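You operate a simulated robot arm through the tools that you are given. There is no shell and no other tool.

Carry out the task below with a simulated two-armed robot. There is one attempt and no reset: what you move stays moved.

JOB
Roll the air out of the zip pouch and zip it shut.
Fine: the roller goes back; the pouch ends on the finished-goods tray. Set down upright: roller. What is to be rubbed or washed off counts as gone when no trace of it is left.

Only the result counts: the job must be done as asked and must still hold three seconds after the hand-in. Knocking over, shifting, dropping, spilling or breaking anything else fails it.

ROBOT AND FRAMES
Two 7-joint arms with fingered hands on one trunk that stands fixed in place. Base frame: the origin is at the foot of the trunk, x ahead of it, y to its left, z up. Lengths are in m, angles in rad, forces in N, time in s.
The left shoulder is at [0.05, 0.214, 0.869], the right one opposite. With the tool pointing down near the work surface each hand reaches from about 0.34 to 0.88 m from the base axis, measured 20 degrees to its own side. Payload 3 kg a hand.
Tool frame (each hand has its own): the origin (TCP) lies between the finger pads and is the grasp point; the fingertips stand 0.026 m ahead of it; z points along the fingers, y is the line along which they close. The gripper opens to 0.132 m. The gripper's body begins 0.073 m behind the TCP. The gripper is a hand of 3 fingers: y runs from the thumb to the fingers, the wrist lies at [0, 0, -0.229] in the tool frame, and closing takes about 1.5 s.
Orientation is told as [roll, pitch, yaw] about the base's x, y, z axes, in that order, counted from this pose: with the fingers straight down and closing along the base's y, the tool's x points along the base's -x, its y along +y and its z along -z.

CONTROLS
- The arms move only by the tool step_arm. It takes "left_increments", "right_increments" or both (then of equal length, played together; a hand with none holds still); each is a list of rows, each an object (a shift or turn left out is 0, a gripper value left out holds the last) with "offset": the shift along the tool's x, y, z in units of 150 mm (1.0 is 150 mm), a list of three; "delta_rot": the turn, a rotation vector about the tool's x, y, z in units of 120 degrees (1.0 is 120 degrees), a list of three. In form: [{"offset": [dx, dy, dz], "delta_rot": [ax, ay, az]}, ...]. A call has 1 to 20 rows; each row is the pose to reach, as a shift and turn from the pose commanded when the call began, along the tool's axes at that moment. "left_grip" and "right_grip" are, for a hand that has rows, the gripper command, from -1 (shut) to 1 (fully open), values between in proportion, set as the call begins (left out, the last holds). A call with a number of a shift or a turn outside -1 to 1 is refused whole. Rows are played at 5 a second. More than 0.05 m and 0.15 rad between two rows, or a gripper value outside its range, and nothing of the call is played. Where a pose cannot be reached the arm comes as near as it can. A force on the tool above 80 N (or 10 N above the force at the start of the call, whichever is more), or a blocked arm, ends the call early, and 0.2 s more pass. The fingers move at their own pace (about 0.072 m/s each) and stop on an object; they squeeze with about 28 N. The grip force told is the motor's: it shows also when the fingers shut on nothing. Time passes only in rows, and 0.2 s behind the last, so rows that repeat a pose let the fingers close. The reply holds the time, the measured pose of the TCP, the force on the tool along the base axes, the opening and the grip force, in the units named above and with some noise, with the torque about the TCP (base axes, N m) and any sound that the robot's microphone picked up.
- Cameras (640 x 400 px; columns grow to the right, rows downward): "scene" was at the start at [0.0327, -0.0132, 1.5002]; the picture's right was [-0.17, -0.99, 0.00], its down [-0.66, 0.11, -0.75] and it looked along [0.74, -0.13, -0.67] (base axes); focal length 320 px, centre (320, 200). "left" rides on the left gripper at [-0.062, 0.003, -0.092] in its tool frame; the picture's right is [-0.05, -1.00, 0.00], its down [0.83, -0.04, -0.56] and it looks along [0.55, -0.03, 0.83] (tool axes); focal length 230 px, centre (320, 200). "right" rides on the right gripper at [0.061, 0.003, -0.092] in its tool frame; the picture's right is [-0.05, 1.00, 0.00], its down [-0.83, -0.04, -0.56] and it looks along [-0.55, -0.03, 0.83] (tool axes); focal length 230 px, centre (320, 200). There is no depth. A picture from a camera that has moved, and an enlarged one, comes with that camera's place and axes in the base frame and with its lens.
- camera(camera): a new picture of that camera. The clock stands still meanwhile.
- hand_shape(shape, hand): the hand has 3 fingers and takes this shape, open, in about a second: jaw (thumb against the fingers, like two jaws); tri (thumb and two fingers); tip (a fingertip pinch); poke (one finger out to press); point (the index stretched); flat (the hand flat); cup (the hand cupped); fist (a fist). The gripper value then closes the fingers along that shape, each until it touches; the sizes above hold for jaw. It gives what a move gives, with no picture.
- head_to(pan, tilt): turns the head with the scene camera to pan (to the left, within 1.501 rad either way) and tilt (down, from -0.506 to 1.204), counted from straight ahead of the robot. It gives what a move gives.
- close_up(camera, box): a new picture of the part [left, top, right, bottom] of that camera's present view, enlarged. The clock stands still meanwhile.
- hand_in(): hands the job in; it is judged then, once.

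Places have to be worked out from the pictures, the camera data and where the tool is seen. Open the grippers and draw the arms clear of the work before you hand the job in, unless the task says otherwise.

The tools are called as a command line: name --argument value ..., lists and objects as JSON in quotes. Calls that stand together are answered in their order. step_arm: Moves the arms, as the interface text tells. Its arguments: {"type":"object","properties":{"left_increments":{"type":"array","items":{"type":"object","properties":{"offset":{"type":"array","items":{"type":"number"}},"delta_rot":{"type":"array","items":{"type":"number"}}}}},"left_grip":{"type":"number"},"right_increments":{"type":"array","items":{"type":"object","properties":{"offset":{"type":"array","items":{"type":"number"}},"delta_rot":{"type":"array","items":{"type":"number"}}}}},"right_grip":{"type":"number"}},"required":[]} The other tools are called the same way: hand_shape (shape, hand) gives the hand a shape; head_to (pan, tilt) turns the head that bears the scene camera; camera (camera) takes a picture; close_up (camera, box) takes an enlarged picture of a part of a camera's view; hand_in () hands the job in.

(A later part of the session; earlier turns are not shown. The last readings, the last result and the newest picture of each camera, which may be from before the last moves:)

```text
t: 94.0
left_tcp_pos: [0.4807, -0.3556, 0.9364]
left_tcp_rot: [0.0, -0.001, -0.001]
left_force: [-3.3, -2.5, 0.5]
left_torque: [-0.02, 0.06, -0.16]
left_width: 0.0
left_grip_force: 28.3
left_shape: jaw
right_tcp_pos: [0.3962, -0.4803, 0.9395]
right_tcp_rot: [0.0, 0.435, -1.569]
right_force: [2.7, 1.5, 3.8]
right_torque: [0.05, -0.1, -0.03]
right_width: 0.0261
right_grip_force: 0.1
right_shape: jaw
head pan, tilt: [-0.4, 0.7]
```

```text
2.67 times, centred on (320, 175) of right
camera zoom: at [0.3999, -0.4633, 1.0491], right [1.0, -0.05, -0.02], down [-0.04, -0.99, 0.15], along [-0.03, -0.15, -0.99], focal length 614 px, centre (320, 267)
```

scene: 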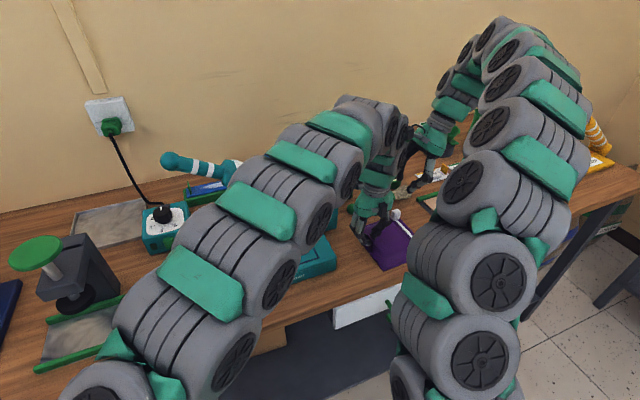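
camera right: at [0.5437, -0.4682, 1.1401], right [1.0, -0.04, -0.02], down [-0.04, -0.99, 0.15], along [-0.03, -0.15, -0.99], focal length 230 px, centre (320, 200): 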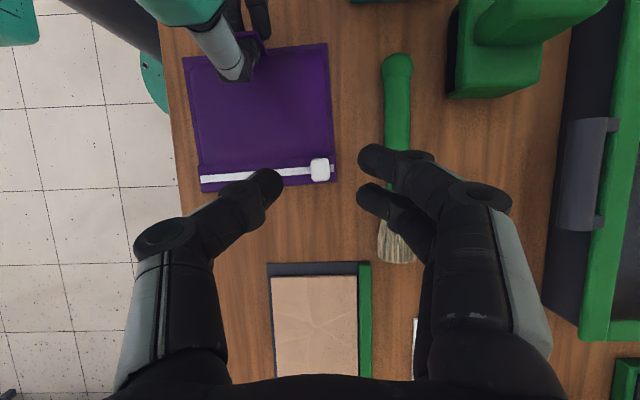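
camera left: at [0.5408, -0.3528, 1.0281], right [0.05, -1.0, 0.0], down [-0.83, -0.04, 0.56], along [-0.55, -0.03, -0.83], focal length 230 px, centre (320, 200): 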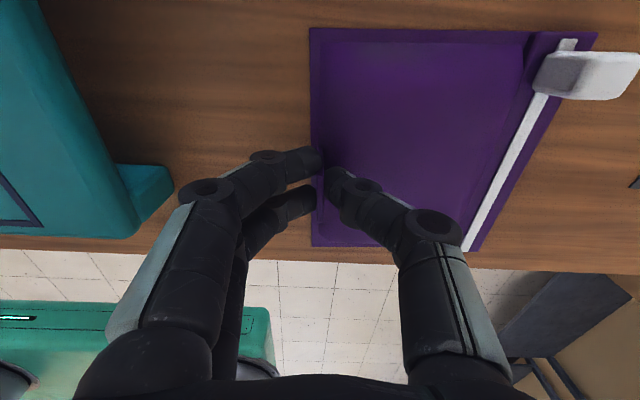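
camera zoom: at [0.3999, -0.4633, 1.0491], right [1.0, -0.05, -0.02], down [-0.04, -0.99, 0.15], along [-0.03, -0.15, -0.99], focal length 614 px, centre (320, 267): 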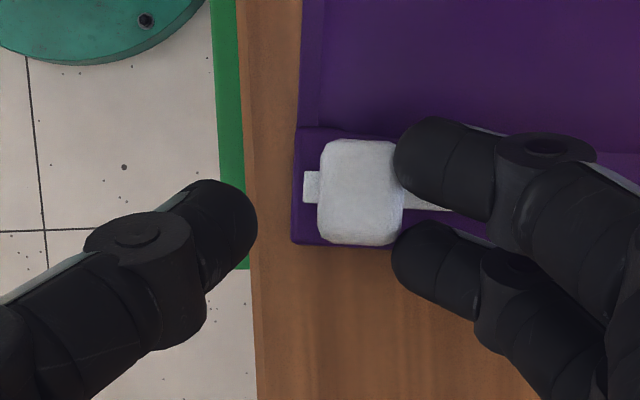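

The visible strip beyond the slider no longer shrinks and the force rises, so it is at its end stop: zipped. I back off 4 mm, open the cage and withdraw the right hand along its own axis.

step_arm --right_increments '[{"offset": [0, 0.027, 0]}, {"offset": [0, 0.027, 0]}, {"offset": [0, 0.027, 0]}, {"offset": [0, 0.027, -0.2]}, {"offset": [0, 0.027, -0.45]}, {"offset": [0, 0.027, -0.75]}, {"offset": [0, 0.027, -1.0]}]' --right_grip -0.2

camera --camera "right"

close_up --camera "scene" --box '[340, 190, 440, 270]'

```text
t: 95.5
left_tcp_pos: [0.4829, -0.3566, 0.9357]
left_tcp_rot: [0.0, -0.001, 0.001]
left_force: [-0.2, -0.3, 0.6]
left_torque: [0.03, -0.01, 0.02]
left_width: 0.0001
left_grip_force: 27.4
left_shape: jaw
right_tcp_pos: [0.3983, -0.543, 1.0774]
right_tcp_rot: [-0.002, 0.436, -1.569]
right_force: [-0.3, -0.3, -0.1]
right_torque: [0.0, -0.01, -0.01]
right_width: 0.0526
right_grip_force: 0.0
right_shape: jaw
head pan, tilt: [-0.4, 0.7]
```

```text
taken
camera right: at [0.4024, -0.5263, 1.1876], right [1.0, -0.05, -0.02], down [-0.04, -0.99, 0.15], along [-0.03, -0.15, -0.99], focal length 230 px, centre (320, 200)
```

right: 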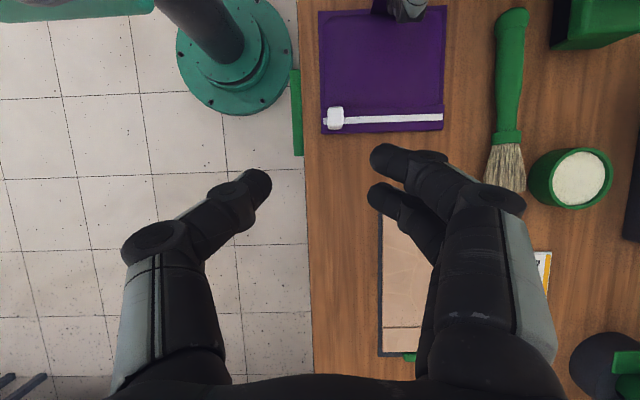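

```text
5.00 times, centred on (390, 230) of scene
camera zoom: at [0.0284, -0.0322, 1.5025], right [-0.39, -0.92, 0.0], down [-0.59, 0.25, -0.76], along [0.7, -0.3, -0.64], focal length 1600 px, centre (-30, 50)
```

zoom: 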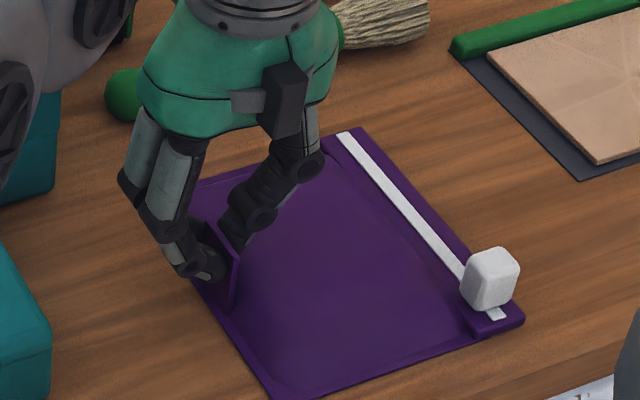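

The zip is shut and no haze is visible. Before carrying the pouch, I study the left side of the bench again to be sure which object is the finished-goods tray and what stands around it.

head_to --pan 0.3 --tilt 0.75

camera --camera "scene"

close_up --camera "scene" --box '[210, 60, 410, 185]'

close_up --camera "scene" --box '[140, 110, 340, 235]'

```text
t: 96.6
left_tcp_pos: [0.4813, -0.3563, 0.9365]
left_tcp_rot: [0.002, 0.001, 0.0]
left_force: [0.1, -0.1, 0.3]
left_torque: [0.03, -0.01, -0.02]
left_width: 0.0001
left_grip_force: 28.0
left_shape: jaw
right_tcp_pos: [0.4, -0.5417, 1.0766]
right_tcp_rot: [-0.001, 0.437, -1.569]
right_force: [-0.1, 0.3, -0.5]
right_torque: [0.02, -0.01, 0.01]
right_width: 0.0523
right_grip_force: 0.1
right_shape: jaw
head pan, tilt: [0.3, 0.75]
```

```text
taken
```

scene: 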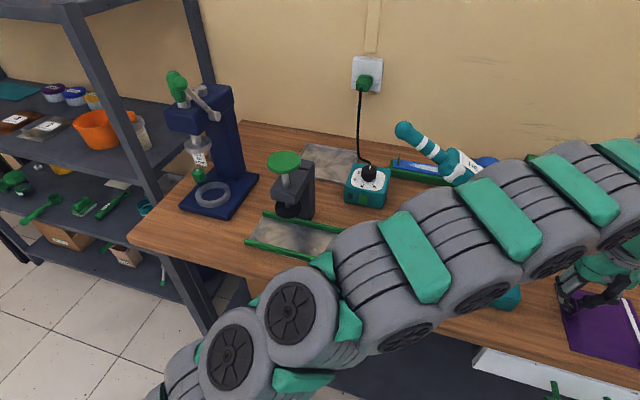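

```text
3.20 times, centred on (310, 122) of scene
camera zoom: at [0.0293, 0.0253, 1.4983], right [0.29, -0.96, 0.0], down [-0.65, -0.2, -0.73], along [0.7, 0.22, -0.68], focal length 1024 px, centre (352, 448)
```

zoom: 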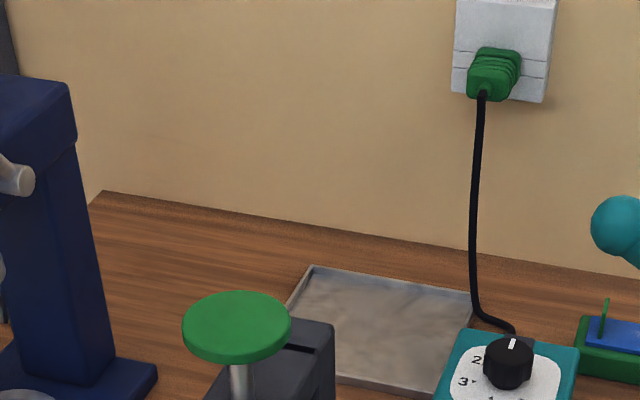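

```text
3.20 times, centred on (240, 172) of scene
camera zoom: at [0.0293, 0.0253, 1.4983], right [0.29, -0.96, 0.0], down [-0.65, -0.2, -0.73], along [0.7, 0.22, -0.68], focal length 1024 px, centre (576, 288)
```

zoom: 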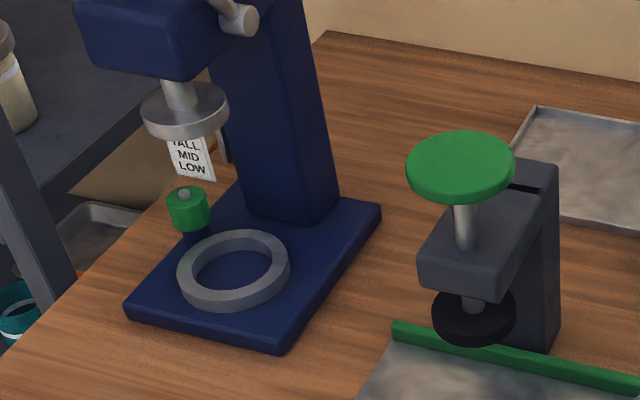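

The plain grey metal tray is the only tray that fits the pouch; the small press (knob near (0.50, 0.246), top z ≈ 1.125) stands in front of it and the sealer knob is at about (0.597, 0.025, 1.18). First I move the right hand further away, then lift the pouch a little with the left hand and check how it hangs.

step_arm --right_increments '[{"offset": [-0.2, 0, -0.15]}, {"offset": [-0.4, 0, -0.3]}, {"offset": [-0.6, 0, -0.45]}]'

step_arm --left_increments '[{"offset": [0, 0, -0.07]}, {"offset": [0, 0, -0.17]}, {"offset": [0, 0, -0.3]}, {"offset": [0, 0, -0.3]}]'

camera --camera "left"

head_to --pan -0.3 --tilt 0.7

camera --camera "scene"

```text
t: 97.4
left_tcp_pos: [0.4821, -0.3549, 0.9357]
left_tcp_rot: [0.0, 0.001, -0.001]
left_force: [0.9, 0.2, 1.2]
left_torque: [0.0, 0.1, 0.0]
left_width: 0.0
left_grip_force: 28.4
left_shape: jaw
right_tcp_pos: [0.4011, -0.6162, 1.0905]
right_tcp_rot: [-0.001, 0.437, -1.568]
right_force: [0.9, 0.4, 0.0]
right_torque: [-0.03, 0.07, 0.05]
right_width: 0.0525
right_grip_force: 0.0
right_shape: jaw
right hand out of reach, approached as far as the arm can: row 3
head pan, tilt: [0.3, 0.75]
```

```text
t: 98.4
left_tcp_pos: [0.4827, -0.3552, 0.9831]
left_tcp_rot: [0.0, 0.0, 0.0]
left_force: [1.0, -0.5, -1.5]
left_torque: [0.08, -0.04, 0.01]
left_width: 0.0
left_grip_force: 28.4
left_shape: jaw
right_tcp_pos: [0.3998, -0.6163, 1.0903]
right_tcp_rot: [0.0, 0.437, -1.568]
right_force: [-0.3, 0.1, 0.2]
right_torque: [0.0, 0.03, 0.02]
right_width: 0.0526
right_grip_force: 0.0
right_shape: jaw
head pan, tilt: [0.3, 0.75]
```

```text
taken
camera left: at [0.542, -0.3528, 1.0743], right [0.05, -1.0, 0.0], down [-0.83, -0.04, 0.56], along [-0.55, -0.03, -0.83], focal length 230 px, centre (320, 200)
```

left: 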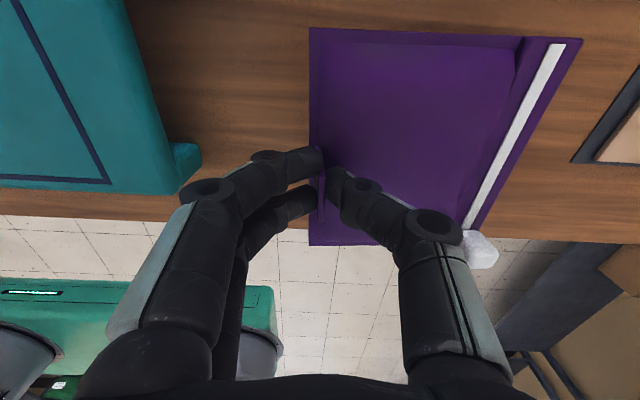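

```text
t: 99.4
left_tcp_pos: [0.4829, -0.3557, 0.9827]
left_tcp_rot: [0.001, 0.0, -0.001]
left_force: [-0.7, 0.1, -1.0]
left_torque: [0.07, 0.02, 0.02]
left_width: 0.0004
left_grip_force: 28.2
left_shape: jaw
right_tcp_pos: [0.4, -0.616, 1.0907]
right_tcp_rot: [-0.001, 0.437, -1.568]
right_force: [-0.3, 0.3, 0.6]
right_torque: [0.01, 0.0, -0.05]
right_width: 0.0527
right_grip_force: 0.0
right_shape: jaw
head pan, tilt: [-0.3, 0.7]
```

```text
taken
```

scene: 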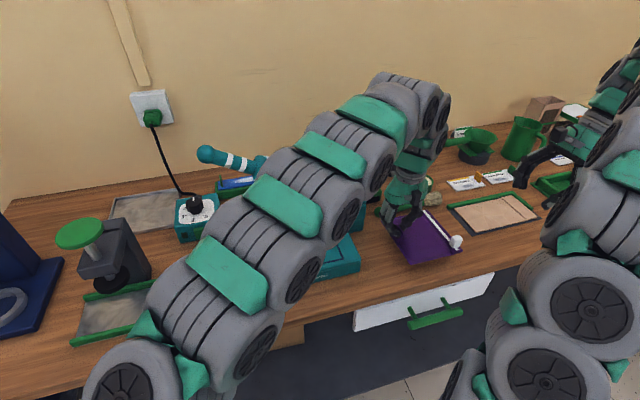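

The pouch hangs level and secure. I lift it to about z 1.10 and carry it in front of the heat sealer toward the left side, keeping x small and rising.

step_arm --left_increments '[{"offset": [0, 0, -0.26]}, {"offset": [0, 0, -0.52]}, {"offset": [0, 0, -0.78]}]'

step_arm --left_increments '[{"offset": [0.1, 0.25, -0.083]}, {"offset": [0.2, 0.5, -0.167]}, {"offset": [0.3, 0.75, -0.25]}, {"offset": [0.4, 1.0, -0.333]}]'

step_arm --left_increments '[{"offset": [0.067, 0.25, -0.083]}, {"offset": [0.133, 0.5, -0.167]}, {"offset": [0.2, 0.75, -0.25]}, {"offset": [0.267, 1.0, -0.333]}]'

head_to --pan 0.1 --tilt 0.65

camera --camera "scene"

camera --camera "left"

```text
t: 100.2
left_tcp_pos: [0.4809, -0.354, 1.0752]
left_tcp_rot: [-0.002, -0.001, -0.002]
left_force: [-0.1, 0.1, -1.6]
left_torque: [0.07, -0.05, 0.01]
left_width: 0.0
left_grip_force: 28.1
left_shape: jaw
left hand out of reach, approached as far as the arm can: row 3
right_tcp_pos: [0.4006, -0.6161, 1.0899]
right_tcp_rot: [0.001, 0.435, -1.57]
right_force: [0.4, -0.4, -0.1]
right_torque: [-0.02, 0.01, -0.01]
right_width: 0.0526
right_grip_force: 0.0
right_shape: jaw
head pan, tilt: [-0.3, 0.7]
```

```text
t: 101.2
left_tcp_pos: [0.4197, -0.2045, 1.128]
left_tcp_rot: [-0.002, 0.0, 0.0]
left_force: [0.7, 0.2, -0.8]
left_torque: [0.09, 0.0, 0.0]
left_width: 0.0
left_grip_force: 27.7
left_shape: jaw
right_tcp_pos: [0.4003, -0.6148, 1.0909]
right_tcp_rot: [-0.002, 0.437, -1.569]
right_force: [0.1, 0.0, 0.2]
right_torque: [0.03, 0.0, 0.01]
right_width: 0.0528
right_grip_force: 0.0
right_shape: jaw
head pan, tilt: [-0.3, 0.7]
```

```text
t: 102.2
left_tcp_pos: [0.38, -0.0545, 1.1766]
left_tcp_rot: [0.001, 0.0, 0.001]
left_force: [0.3, 0.2, -0.7]
left_torque: [0.04, 0.0, 0.01]
left_width: 0.0
left_grip_force: 27.7
left_shape: jaw
right_tcp_pos: [0.4006, -0.6164, 1.0899]
right_tcp_rot: [0.0, 0.436, -1.568]
right_force: [0.5, 0.1, -1.1]
right_torque: [-0.05, -0.05, 0.01]
right_width: 0.0528
right_grip_force: 0.1
right_shape: jaw
head pan, tilt: [-0.3, 0.7]
```

```text
t: 103.1
left_tcp_pos: [0.3815, -0.0563, 1.1765]
left_tcp_rot: [0.0, 0.0, -0.001]
left_force: [0.1, -1.2, -1.0]
left_torque: [0.05, -0.01, 0.01]
left_width: 0.0
left_grip_force: 28.1
left_shape: jaw
right_tcp_pos: [0.3999, -0.6161, 1.0912]
right_tcp_rot: [0.001, 0.436, -1.57]
right_force: [-0.4, -1.0, -0.3]
right_torque: [-0.04, 0.02, -0.01]
right_width: 0.0525
right_grip_force: 0.1
right_shape: jaw
head pan, tilt: [0.099, 0.649]
```

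```text
taken
```

scene: 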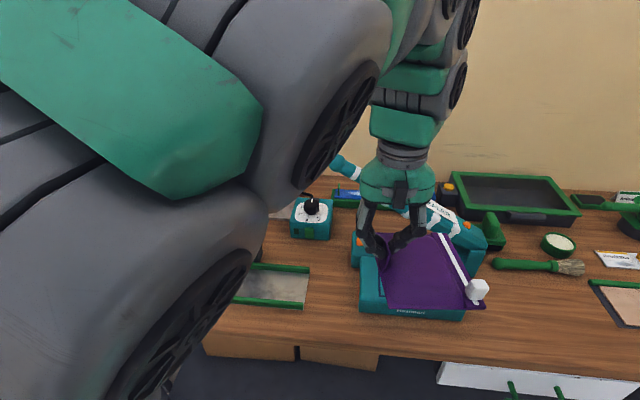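

```text
taken
camera left: at [0.4402, -0.0519, 1.2689], right [0.05, -1.0, 0.0], down [-0.83, -0.04, 0.56], along [-0.55, -0.03, -0.83], focal length 230 px, centre (320, 200)
```

left: 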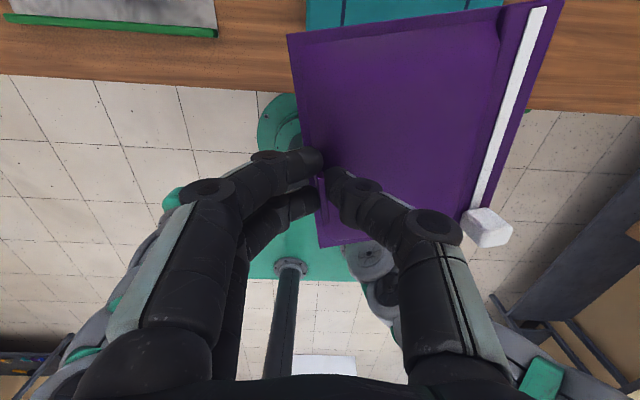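

The pouch is over at (0.38, −0.055, 1.177), clear of everything. I now turn the left hand to yaw +90° so the pouch points away from the robot (+x).

step_arm --left_increments '[{"delta_rot": [0, 0, -0.068]}, {"delta_rot": [0, 0, -0.136]}, {"delta_rot": [0, 0, -0.205]}, {"delta_rot": [0, 0, -0.273]}, {"delta_rot": [0, 0, -0.341]}, {"delta_rot": [0, 0, -0.409]}, {"delta_rot": [0, 0, -0.477]}, {"delta_rot": [0, 0, -0.545]}, {"delta_rot": [0, 0, -0.614]}, {"delta_rot": [0, 0, -0.682]}, {"delta_rot": [0, 0, -0.75]}]'

camera --camera "scene"

camera --camera "left"

```text
t: 105.5
left_tcp_pos: [0.3809, -0.0035, 1.1439]
left_tcp_rot: [0.016, 0.024, 1.57]
left_force: [0.7, 0.6, -0.5]
left_torque: [-0.03, 0.09, 0.01]
left_width: 0.0001
left_grip_force: 27.8
left_shape: jaw
left hand out of reach, approached as far as the arm can: row 10, 11
right_tcp_pos: [0.4008, -0.6162, 1.0908]
right_tcp_rot: [0.0, 0.436, -1.568]
right_force: [0.6, -0.3, 0.6]
right_torque: [0.02, 0.0, 0.0]
right_width: 0.0527
right_grip_force: 0.0
right_shape: jaw
head pan, tilt: [0.099, 0.649]
```

```text
taken
```

scene: 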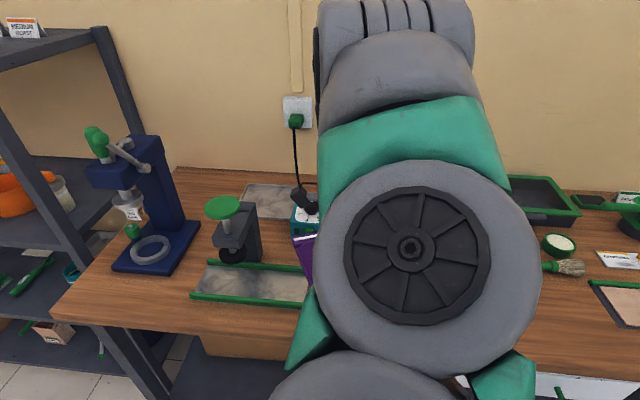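

```text
taken
camera left: at [0.3771, 0.0599, 1.2345], right [1.0, 0.05, -0.02], down [0.05, -0.82, 0.57], along [0.02, -0.57, -0.82], focal length 230 px, centre (320, 200)
```

left: 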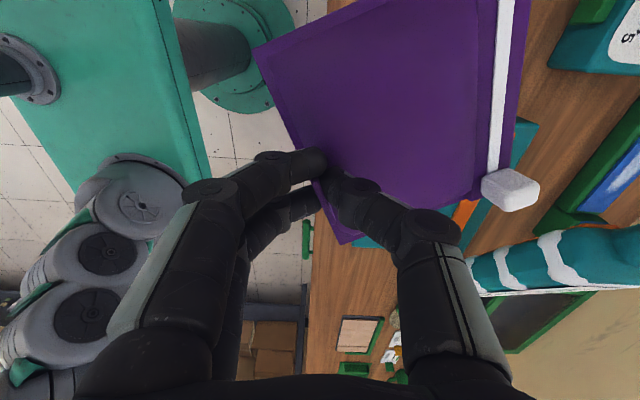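

The left hand is at yaw +90° (it shifted a few centimetres, still clear of everything). I move it to the left toward y ≈ 0.12 and up, watching the arm.

step_arm --left_increments '[{"offset": [-0.2, 0, -0.1]}, {"offset": [-0.4, 0, -0.2]}, {"offset": [-0.6, 0, -0.3]}, {"offset": [-0.8, 0, -0.4]}]'

camera --camera "scene"

camera --camera "left"

```text
t: 106.5
left_tcp_pos: [0.3745, 0.1139, 1.2092]
left_tcp_rot: [-0.002, 0.001, 1.568]
left_force: [-0.5, 0.0, -2.1]
left_torque: [0.03, 0.07, 0.04]
left_width: 0.0
left_grip_force: 28.4
left_shape: jaw
right_tcp_pos: [0.4012, -0.616, 1.0889]
right_tcp_rot: [0.0, 0.436, -1.567]
right_force: [0.2, -0.3, 0.5]
right_torque: [-0.02, 0.02, 0.01]
right_width: 0.0525
right_grip_force: 0.0
right_shape: jaw
head pan, tilt: [0.099, 0.649]
```

```text
taken
```

scene: 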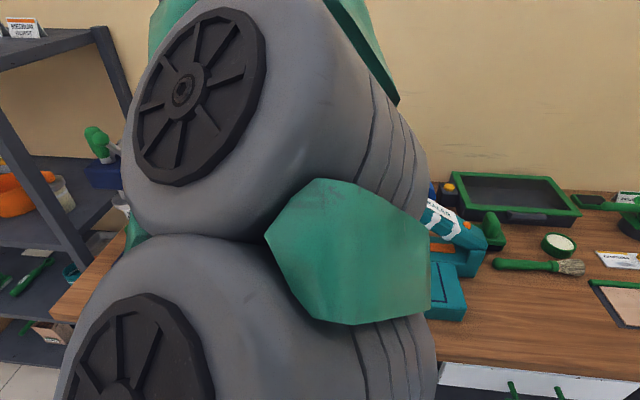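

```text
taken
camera left: at [0.3694, 0.1758, 1.3001], right [1.0, 0.05, 0.0], down [0.04, -0.83, 0.56], along [0.03, -0.55, -0.83], focal length 230 px, centre (320, 200)
```

left: 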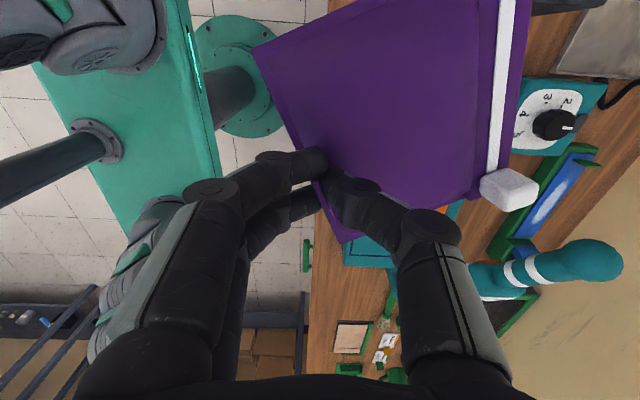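

The pouch seems to have turned somewhat within the grip. I zoom in on the grip to check it is still secure.

close_up --camera "left" --box '[220, 100, 460, 260]'

close_up --camera "left" --box '[230, 0, 560, 260]'

```text
2.50 times, centred on (340, 180) of left
camera zoom: at [0.3694, 0.1758, 1.3001], right [1.0, 0.05, 0.0], down [0.04, -0.83, 0.56], along [0.03, -0.55, -0.83], focal length 575 px, centre (270, 250)
```

zoom: 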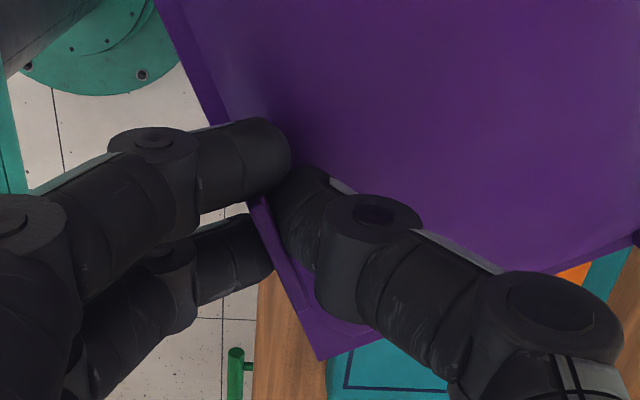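

```text
1.54 times, centred on (395, 130) of left
camera zoom: at [0.3694, 0.1758, 1.3001], right [1.0, 0.05, 0.0], down [0.04, -0.83, 0.56], along [0.03, -0.55, -0.83], focal length 354 px, centre (205, 308)
```

zoom: 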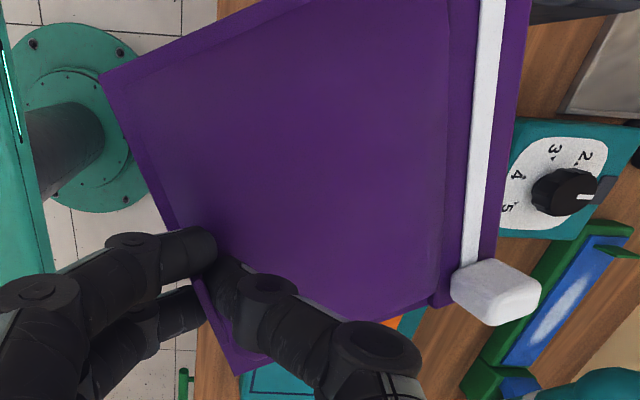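

The tab has pivoted about 25° in the pinch (now between thumb and the lower finger), so with the hand at about yaw 65° the pouch will be square to the tray, which also suits the arm better. I turn the hand slowly to that yaw.

step_arm --left_increments '[{"delta_rot": [0, 0, 0.02]}, {"delta_rot": [0, 0, 0.045]}, {"delta_rot": [0, 0, 0.075]}, {"delta_rot": [0, 0, 0.105]}, {"delta_rot": [0, 0, 0.135]}, {"delta_rot": [0, 0, 0.165]}, {"delta_rot": [0, 0, 0.19]}, {"delta_rot": [0, 0, 0.205]}, {"delta_rot": [0, 0, 0.21]}]'

camera --camera "left"

camera --camera "scene"

```text
t: 108.5
left_tcp_pos: [0.3766, 0.1144, 1.2078]
left_tcp_rot: [0.001, 0.0, 1.131]
left_force: [-0.3, -0.2, -0.4]
left_torque: [0.0, 0.03, 0.02]
left_width: 0.0
left_grip_force: 27.8
left_shape: jaw
right_tcp_pos: [0.4001, -0.6157, 1.0902]
right_tcp_rot: [-0.001, 0.437, -1.57]
right_force: [0.2, -0.1, -0.3]
right_torque: [0.0, -0.02, 0.0]
right_width: 0.0529
right_grip_force: 0.0
right_shape: jaw
head pan, tilt: [0.099, 0.649]
```

```text
taken
camera left: at [0.3968, 0.1708, 1.2998], right [0.93, -0.38, 0.0], down [-0.32, -0.77, 0.56], along [-0.21, -0.51, -0.83], focal length 230 px, centre (320, 200)
```

left: 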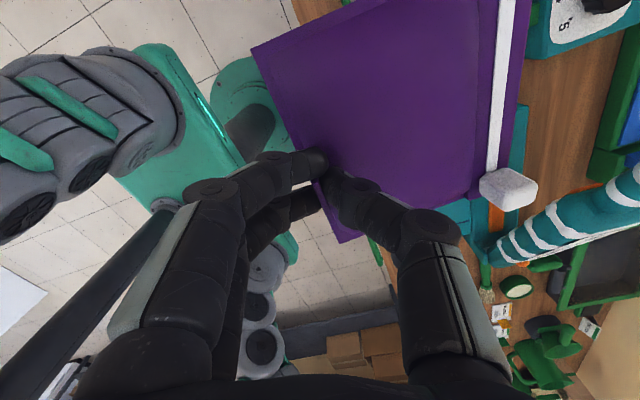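

```text
taken
```

scene: 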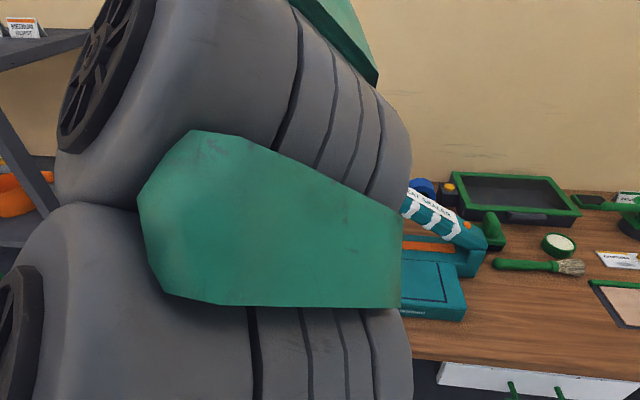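

The pouch's tab edge now runs exactly along y, so it is square to the tray at this hand yaw. I move left to y ≈ 0.255 slowly, staying above the press knob.

step_arm --left_increments '[{"offset": [-0.1, 0.047, -0.03]}, {"offset": [-0.25, 0.117, -0.06]}, {"offset": [-0.42, 0.197, -0.09]}, {"offset": [-0.59, 0.277, -0.11]}, {"offset": [-0.74, 0.347, -0.13]}, {"offset": [-0.845, 0.397, -0.14]}]'

camera --camera "scene"

camera --camera "left"

```text
t: 109.9
left_tcp_pos: [0.375, 0.2526, 1.23]
left_tcp_rot: [0.0, 0.0, 1.131]
left_force: [0.1, 0.0, -1.1]
left_torque: [0.02, 0.06, 0.03]
left_width: 0.0001
left_grip_force: 28.0
left_shape: jaw
right_tcp_pos: [0.399, -0.6163, 1.09]
right_tcp_rot: [0.0, 0.438, -1.57]
right_force: [1.1, -0.4, -0.6]
right_torque: [-0.01, 0.05, 0.0]
right_width: 0.0525
right_grip_force: 0.0
right_shape: jaw
head pan, tilt: [0.099, 0.649]
```

```text
taken
```

scene: 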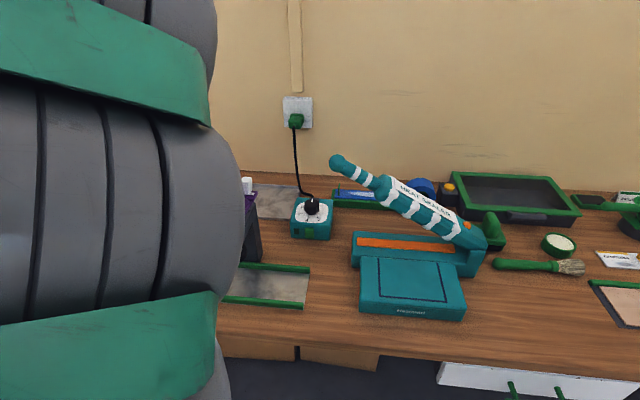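

```text
taken
camera left: at [0.3956, 0.3096, 1.3214], right [0.93, -0.38, 0.0], down [-0.31, -0.77, 0.56], along [-0.21, -0.51, -0.83], focal length 230 px, centre (320, 200)
```

left: 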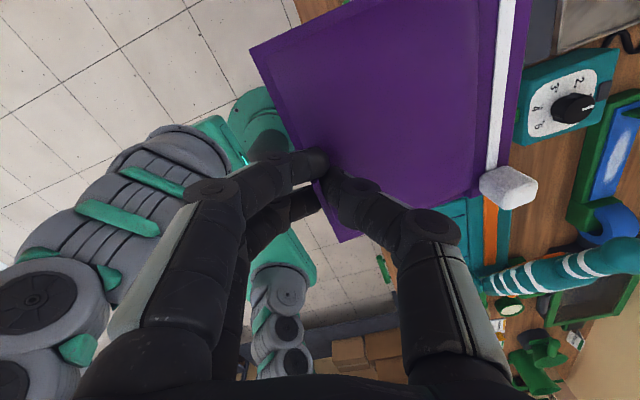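

The tray and dial are visible to the right of the arm. I extend slowly toward +x at this height.

step_arm --left_increments '[{"offset": [-0.05, -0.106, 0]}, {"offset": [-0.125, -0.266, 0]}, {"offset": [-0.21, -0.447, 0]}, {"offset": [-0.295, -0.628, 0]}, {"offset": [-0.36, -0.766, 0]}, {"offset": [-0.397, -0.845, 0]}]'

camera --camera "scene"

camera --camera "left"

```text
t: 111.3
left_tcp_pos: [0.516, 0.2514, 1.2297]
left_tcp_rot: [0.0, -0.001, 1.13]
left_force: [0.0, 0.0, -1.3]
left_torque: [-0.01, 0.11, -0.01]
left_width: 0.0001
left_grip_force: 27.5
left_shape: jaw
right_tcp_pos: [0.4, -0.6159, 1.091]
right_tcp_rot: [0.0, 0.436, -1.568]
right_force: [0.5, -0.2, 0.5]
right_torque: [-0.02, 0.01, 0.0]
right_width: 0.0527
right_grip_force: 0.1
right_shape: jaw
head pan, tilt: [0.099, 0.649]
```

```text
taken
```

scene: 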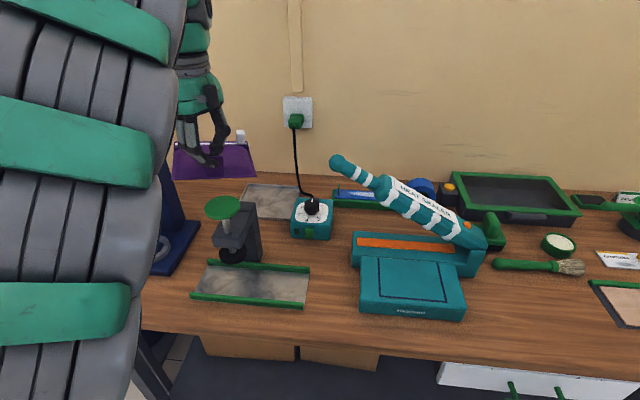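

```text
taken
camera left: at [0.5375, 0.3093, 1.3221], right [0.93, -0.38, 0.0], down [-0.31, -0.77, 0.56], along [-0.21, -0.51, -0.83], focal length 230 px, centre (320, 200)
```

left: 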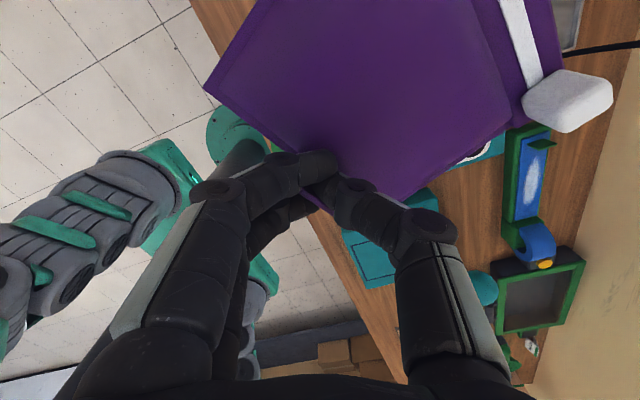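

The pouch is rotating further within the grip. I zoom in from both cameras before moving on.

close_up --camera "scene" --box '[150, 60, 310, 220]'

close_up --camera "left" --box '[200, 60, 460, 260]'

```text
2.50 times, centred on (230, 140) of scene
camera zoom: at [0.0365, 0.0095, 1.5069], right [0.1, -1.0, 0.0], down [-0.6, -0.06, -0.8], along [0.79, 0.08, -0.6], focal length 800 px, centre (545, 350)
```

zoom: 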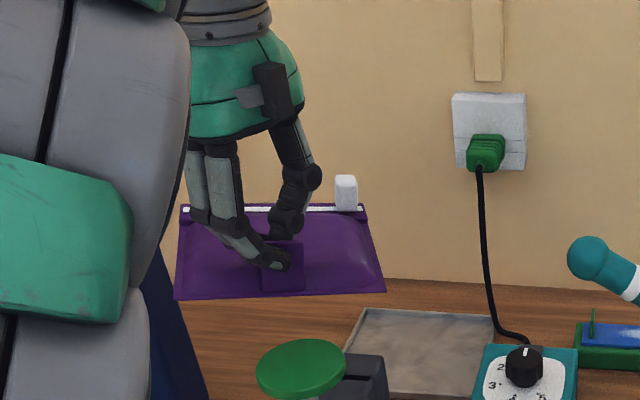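

```text
2.00 times, centred on (330, 160) of left
camera zoom: at [0.5375, 0.3093, 1.3221], right [0.93, -0.38, 0.0], down [-0.31, -0.77, 0.56], along [-0.21, -0.51, -0.83], focal length 460 px, centre (300, 280)
```

zoom: 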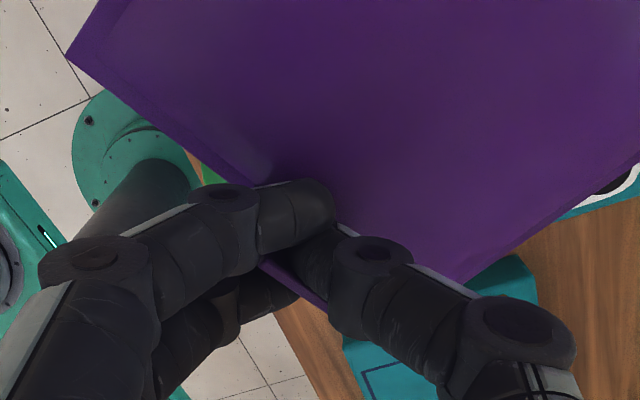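

The pouch is level and still held, but yaws a bit with each acceleration, so from now on I move in small gentle steps. I extend another 80 mm slowly and check the arm against the press.

step_arm --left_increments '[{"offset": [-0.01, -0.022, 0.005]}, {"offset": [-0.03, -0.064, 0.016]}, {"offset": [-0.057, -0.121, 0.032]}, {"offset": [-0.087, -0.185, 0.05]}, {"offset": [-0.117, -0.249, 0.067]}, {"offset": [-0.147, -0.313, 0.086]}, {"offset": [-0.175, -0.372, 0.103]}, {"offset": [-0.2, -0.425, 0.118]}, {"offset": [-0.218, -0.464, 0.128]}, {"offset": [-0.227, -0.482, 0.133]}]'

camera --camera "scene"

close_up --camera "scene" --box '[150, 60, 350, 260]'

camera --camera "left"

```text
t: 113.5
left_tcp_pos: [0.5962, 0.2539, 1.2096]
left_tcp_rot: [0.0, -0.001, 1.132]
left_force: [-0.3, 0.2, -1.5]
left_torque: [-0.04, 0.09, -0.02]
left_width: 0.0002
left_grip_force: 27.9
left_shape: jaw
right_tcp_pos: [0.4002, -0.6169, 1.0906]
right_tcp_rot: [0.0, 0.436, -1.57]
right_force: [0.3, -0.2, -1.0]
right_torque: [0.02, -0.02, -0.02]
right_width: 0.0529
right_grip_force: 0.0
right_shape: jaw
head pan, tilt: [0.099, 0.649]
```

```text
taken
```

scene: 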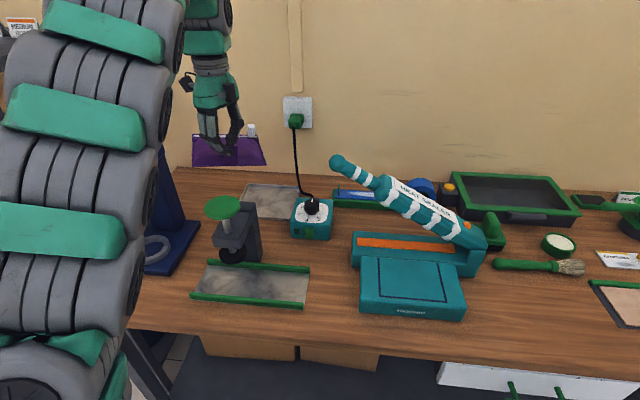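

```text
2.00 times, centred on (250, 160) of scene
camera zoom: at [0.0365, 0.0095, 1.5069], right [0.1, -1.0, 0.0], down [-0.6, -0.06, -0.8], along [0.79, 0.08, -0.6], focal length 640 px, centre (460, 280)
```

zoom: 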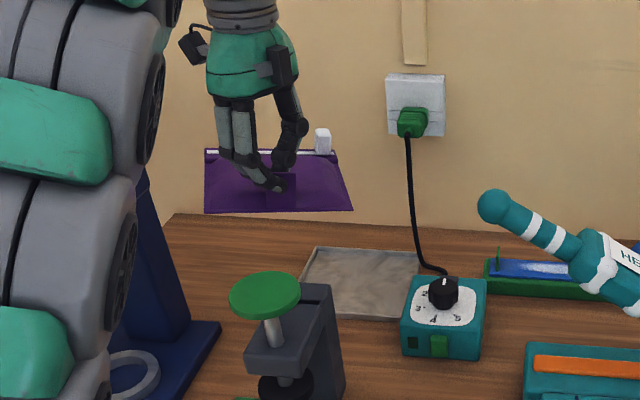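

```text
taken
camera left: at [0.6171, 0.3105, 1.3009], right [0.93, -0.38, 0.0], down [-0.31, -0.77, 0.56], along [-0.21, -0.51, -0.83], focal length 230 px, centre (320, 200)
```

left: 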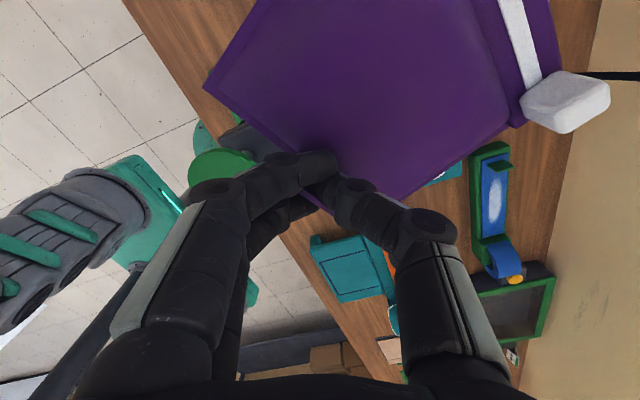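

The forearm stays high and to the left of the press. I continue slowly toward (0.70, 0.254, 1.10), descending as I extend.

step_arm --left_increments '[{"offset": [-0.008, -0.017, 0.02]}, {"offset": [-0.026, -0.055, 0.065]}, {"offset": [-0.05, -0.107, 0.125]}, {"offset": [-0.08, -0.17, 0.198]}, {"offset": [-0.11, -0.235, 0.274]}, {"offset": [-0.14, -0.299, 0.349]}, {"offset": [-0.17, -0.363, 0.424]}, {"offset": [-0.2, -0.427, 0.498]}, {"offset": [-0.23, -0.491, 0.573]}, {"offset": [-0.256, -0.547, 0.638]}, {"offset": [-0.278, -0.594, 0.693]}, {"offset": [-0.29, -0.619, 0.723]}, {"offset": [-0.294, -0.628, 0.733]}]'

camera --camera "scene"

close_up --camera "scene" --box '[150, 80, 350, 280]'

camera --camera "left"

```text
t: 116.3
left_tcp_pos: [0.7001, 0.2541, 1.0983]
left_tcp_rot: [0.0, 0.0, 1.13]
left_force: [-0.9, -0.8, -0.8]
left_torque: [-0.03, 0.06, 0.02]
left_width: 0.0001
left_grip_force: 28.6
left_shape: jaw
right_tcp_pos: [0.4002, -0.6154, 1.0906]
right_tcp_rot: [0.0, 0.437, -1.568]
right_force: [0.8, 0.0, -0.2]
right_torque: [-0.02, 0.01, -0.01]
right_width: 0.0526
right_grip_force: 0.1
right_shape: jaw
head pan, tilt: [0.099, 0.649]
```

```text
taken
```

scene: 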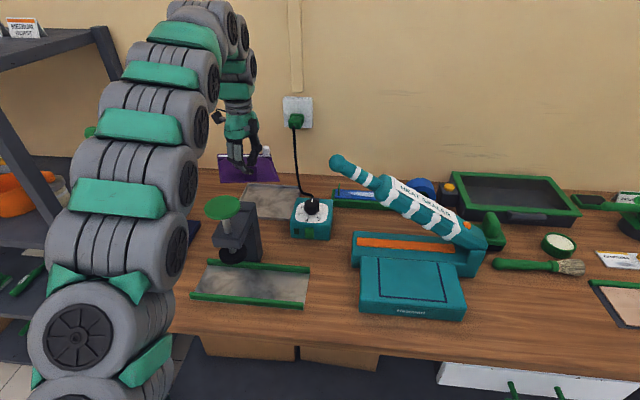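

```text
2.00 times, centred on (250, 180) of scene
camera zoom: at [0.0365, 0.0095, 1.5069], right [0.1, -1.0, 0.0], down [-0.6, -0.06, -0.8], along [0.79, 0.08, -0.6], focal length 640 px, centre (460, 240)
```

zoom: 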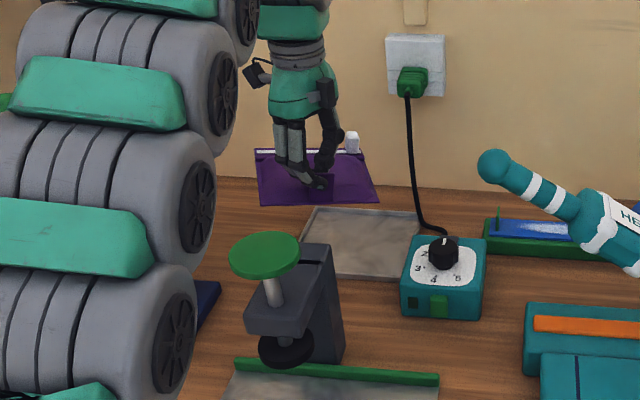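

```text
taken
camera left: at [0.7209, 0.311, 1.1906], right [0.93, -0.38, 0.0], down [-0.31, -0.77, 0.56], along [-0.21, -0.51, -0.83], focal length 230 px, centre (320, 200)
```

left: 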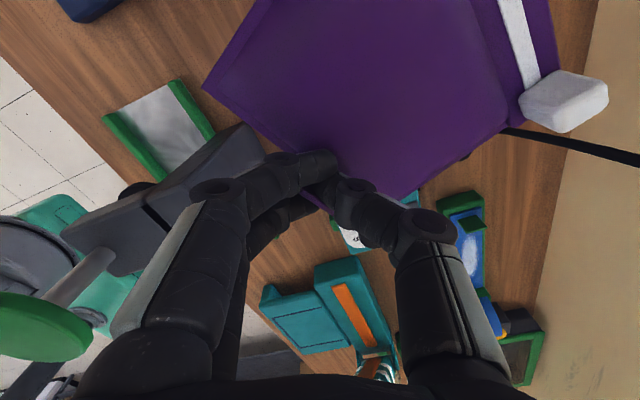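

The arm runs high and to the left of the press, with good clearance. The pouch's tab edge, though, seems about 2.6 cm nearer the robot than the TCP, so I zoom in hard on the grip.

close_up --camera "scene" --box '[215, 110, 285, 190]'

close_up --camera "left" --box '[250, 110, 410, 250]'

```text
5.00 times, centred on (250, 150) of scene
camera zoom: at [0.0365, 0.0095, 1.5069], right [0.1, -1.0, 0.0], down [-0.6, -0.06, -0.8], along [0.79, 0.08, -0.6], focal length 1600 px, centre (670, 450)
```

zoom: 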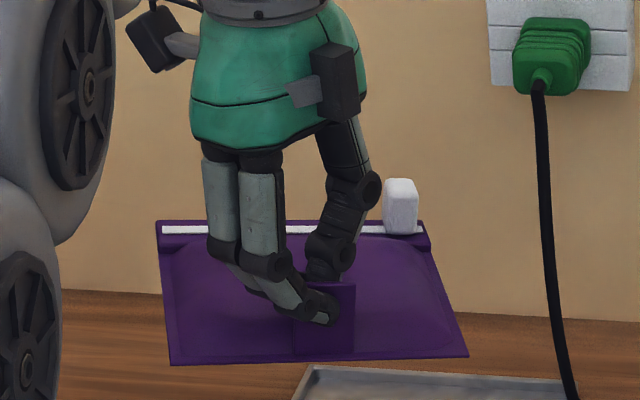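

```text
2.86 times, centred on (330, 180) of left
camera zoom: at [0.7209, 0.311, 1.1906], right [0.93, -0.38, 0.0], down [-0.31, -0.77, 0.56], along [-0.21, -0.51, -0.83], focal length 657 px, centre (291, 257)
```

zoom: 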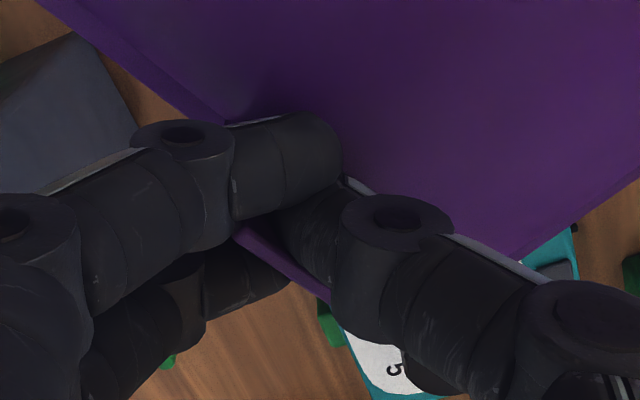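

The pouch has settled about 1 cm lower in the pinch, yawed about 22° and rolled about 10°; it is still held but I must be gentle. I turn the hand back by 22° very slowly so the pouch is square to the tray.

step_arm --left_increments '[{"delta_rot": [0, 0, 0.005]}, {"delta_rot": [0, 0, 0.015]}, {"delta_rot": [0, 0, 0.03]}, {"delta_rot": [0, 0, 0.048]}, {"delta_rot": [0, 0, 0.066]}, {"delta_rot": [0, 0, 0.084]}, {"delta_rot": [0, 0, 0.102]}, {"delta_rot": [0, 0, 0.12]}, {"delta_rot": [0, 0, 0.138]}, {"delta_rot": [0, 0, 0.154]}, {"delta_rot": [0, 0, 0.168]}, {"delta_rot": [0, 0, 0.178]}, {"delta_rot": [0, 0, 0.183]}]'

close_up --camera "scene" --box '[190, 100, 310, 230]'

camera --camera "left"

camera --camera "scene"

```text
t: 119.1
left_tcp_pos: [0.7005, 0.2526, 1.0997]
left_tcp_rot: [0.0, 0.0, 0.745]
left_force: [0.0, 0.2, 0.1]
left_torque: [0.03, 0.04, 0.02]
left_width: 0.0
left_grip_force: 27.9
left_shape: jaw
right_tcp_pos: [0.4, -0.6168, 1.0901]
right_tcp_rot: [-0.001, 0.435, -1.568]
right_force: [-0.4, -0.7, -0.9]
right_torque: [0.05, 0.0, 0.03]
right_width: 0.053
right_grip_force: 0.1
right_shape: jaw
head pan, tilt: [0.099, 0.649]
```

```text
3.08 times, centred on (250, 165) of scene
camera zoom: at [0.0365, 0.0095, 1.5069], right [0.1, -1.0, 0.0], down [-0.6, -0.06, -0.8], along [0.79, 0.08, -0.6], focal length 985 px, centre (535, 308)
```

zoom: 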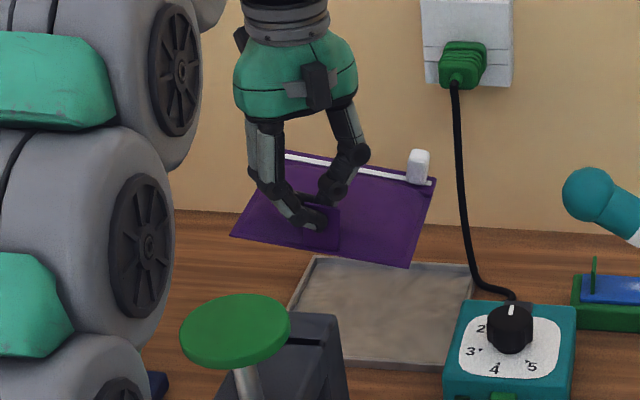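

```text
taken
camera left: at [0.7409, 0.297, 1.1912], right [0.72, -0.7, 0.0], down [-0.58, -0.6, 0.56], along [-0.39, -0.4, -0.83], focal length 230 px, centre (320, 200)
```

left: 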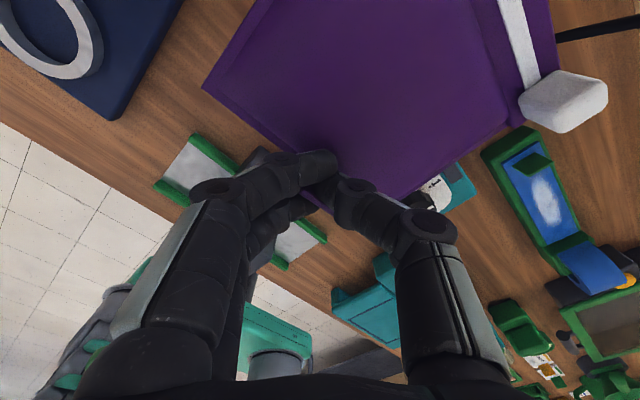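

```text
taken
```

scene: 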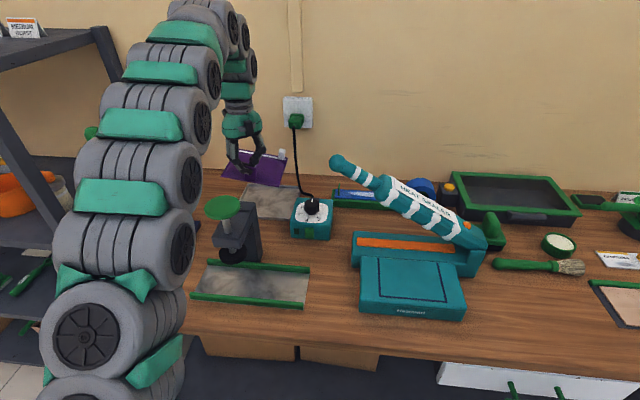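

Triangulating both views, the pouch is now square to the tray (yaw ≈ 2°), its right side about 3 cm lower, centre at (0.762, 0.252, 1.05). I move 40 mm further out and lower gently to TCP z ≈ 1.04, then check the arm against the press.

step_arm --left_increments '[{"offset": [-0.008, -0.008, 0.01]}, {"offset": [-0.027, -0.028, 0.035]}, {"offset": [-0.055, -0.056, 0.075]}, {"offset": [-0.085, -0.087, 0.12]}, {"offset": [-0.115, -0.118, 0.17]}, {"offset": [-0.145, -0.148, 0.22]}, {"offset": [-0.167, -0.171, 0.27]}, {"offset": [-0.18, -0.184, 0.32]}, {"offset": [-0.1845, -0.1885, 0.365]}, {"offset": [-0.1845, -0.1885, 0.395]}, {"offset": [-0.1845, -0.1885, 0.4]}]'

camera --camera "scene"

close_up --camera "scene" --box '[190, 100, 310, 230]'

camera --camera "left"

```text
t: 121.5
left_tcp_pos: [0.7405, 0.2522, 1.0387]
left_tcp_rot: [0.002, 0.0, 0.748]
left_force: [-1.0, -0.3, -1.2]
left_torque: [0.0, 0.05, 0.0]
left_width: 0.0
left_grip_force: 28.0
left_shape: jaw
right_tcp_pos: [0.3994, -0.6157, 1.0907]
right_tcp_rot: [-0.001, 0.435, -1.568]
right_force: [-0.6, 0.6, 0.1]
right_torque: [-0.01, 0.01, 0.03]
right_width: 0.0527
right_grip_force: 0.0
right_shape: jaw
head pan, tilt: [0.099, 0.649]
```

```text
taken
```

scene: 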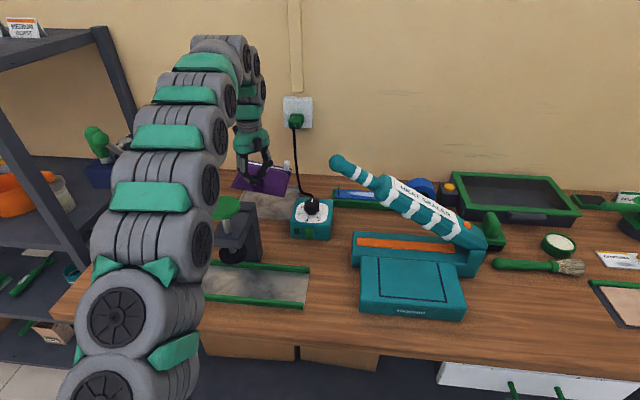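

```text
3.08 times, centred on (250, 165) of scene
camera zoom: at [0.0365, 0.0095, 1.5069], right [0.1, -1.0, 0.0], down [-0.6, -0.06, -0.8], along [0.79, 0.08, -0.6], focal length 985 px, centre (535, 308)
```

zoom: 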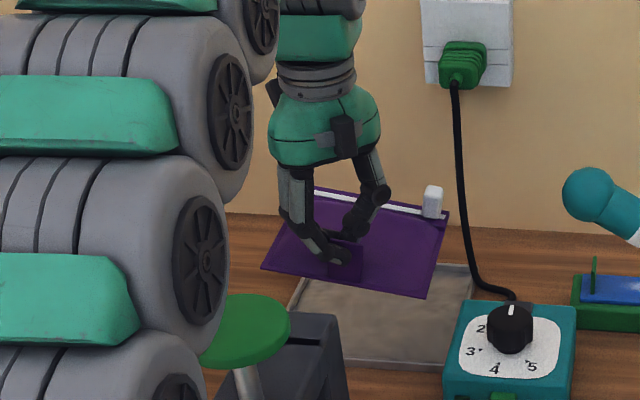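

```text
taken
camera left: at [0.7808, 0.2945, 1.1306], right [0.72, -0.7, 0.0], down [-0.58, -0.6, 0.56], along [-0.39, -0.4, -0.83], focal length 230 px, centre (320, 200)
```

left: 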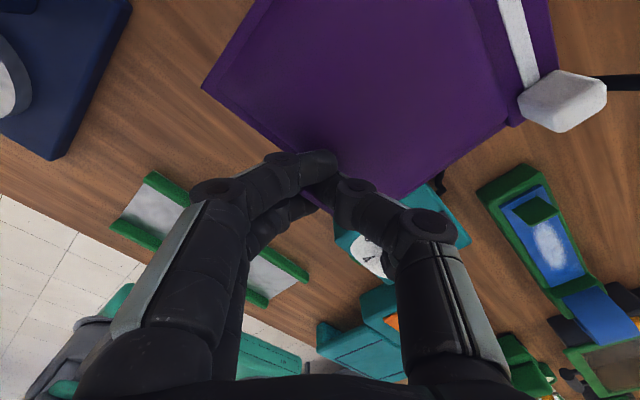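

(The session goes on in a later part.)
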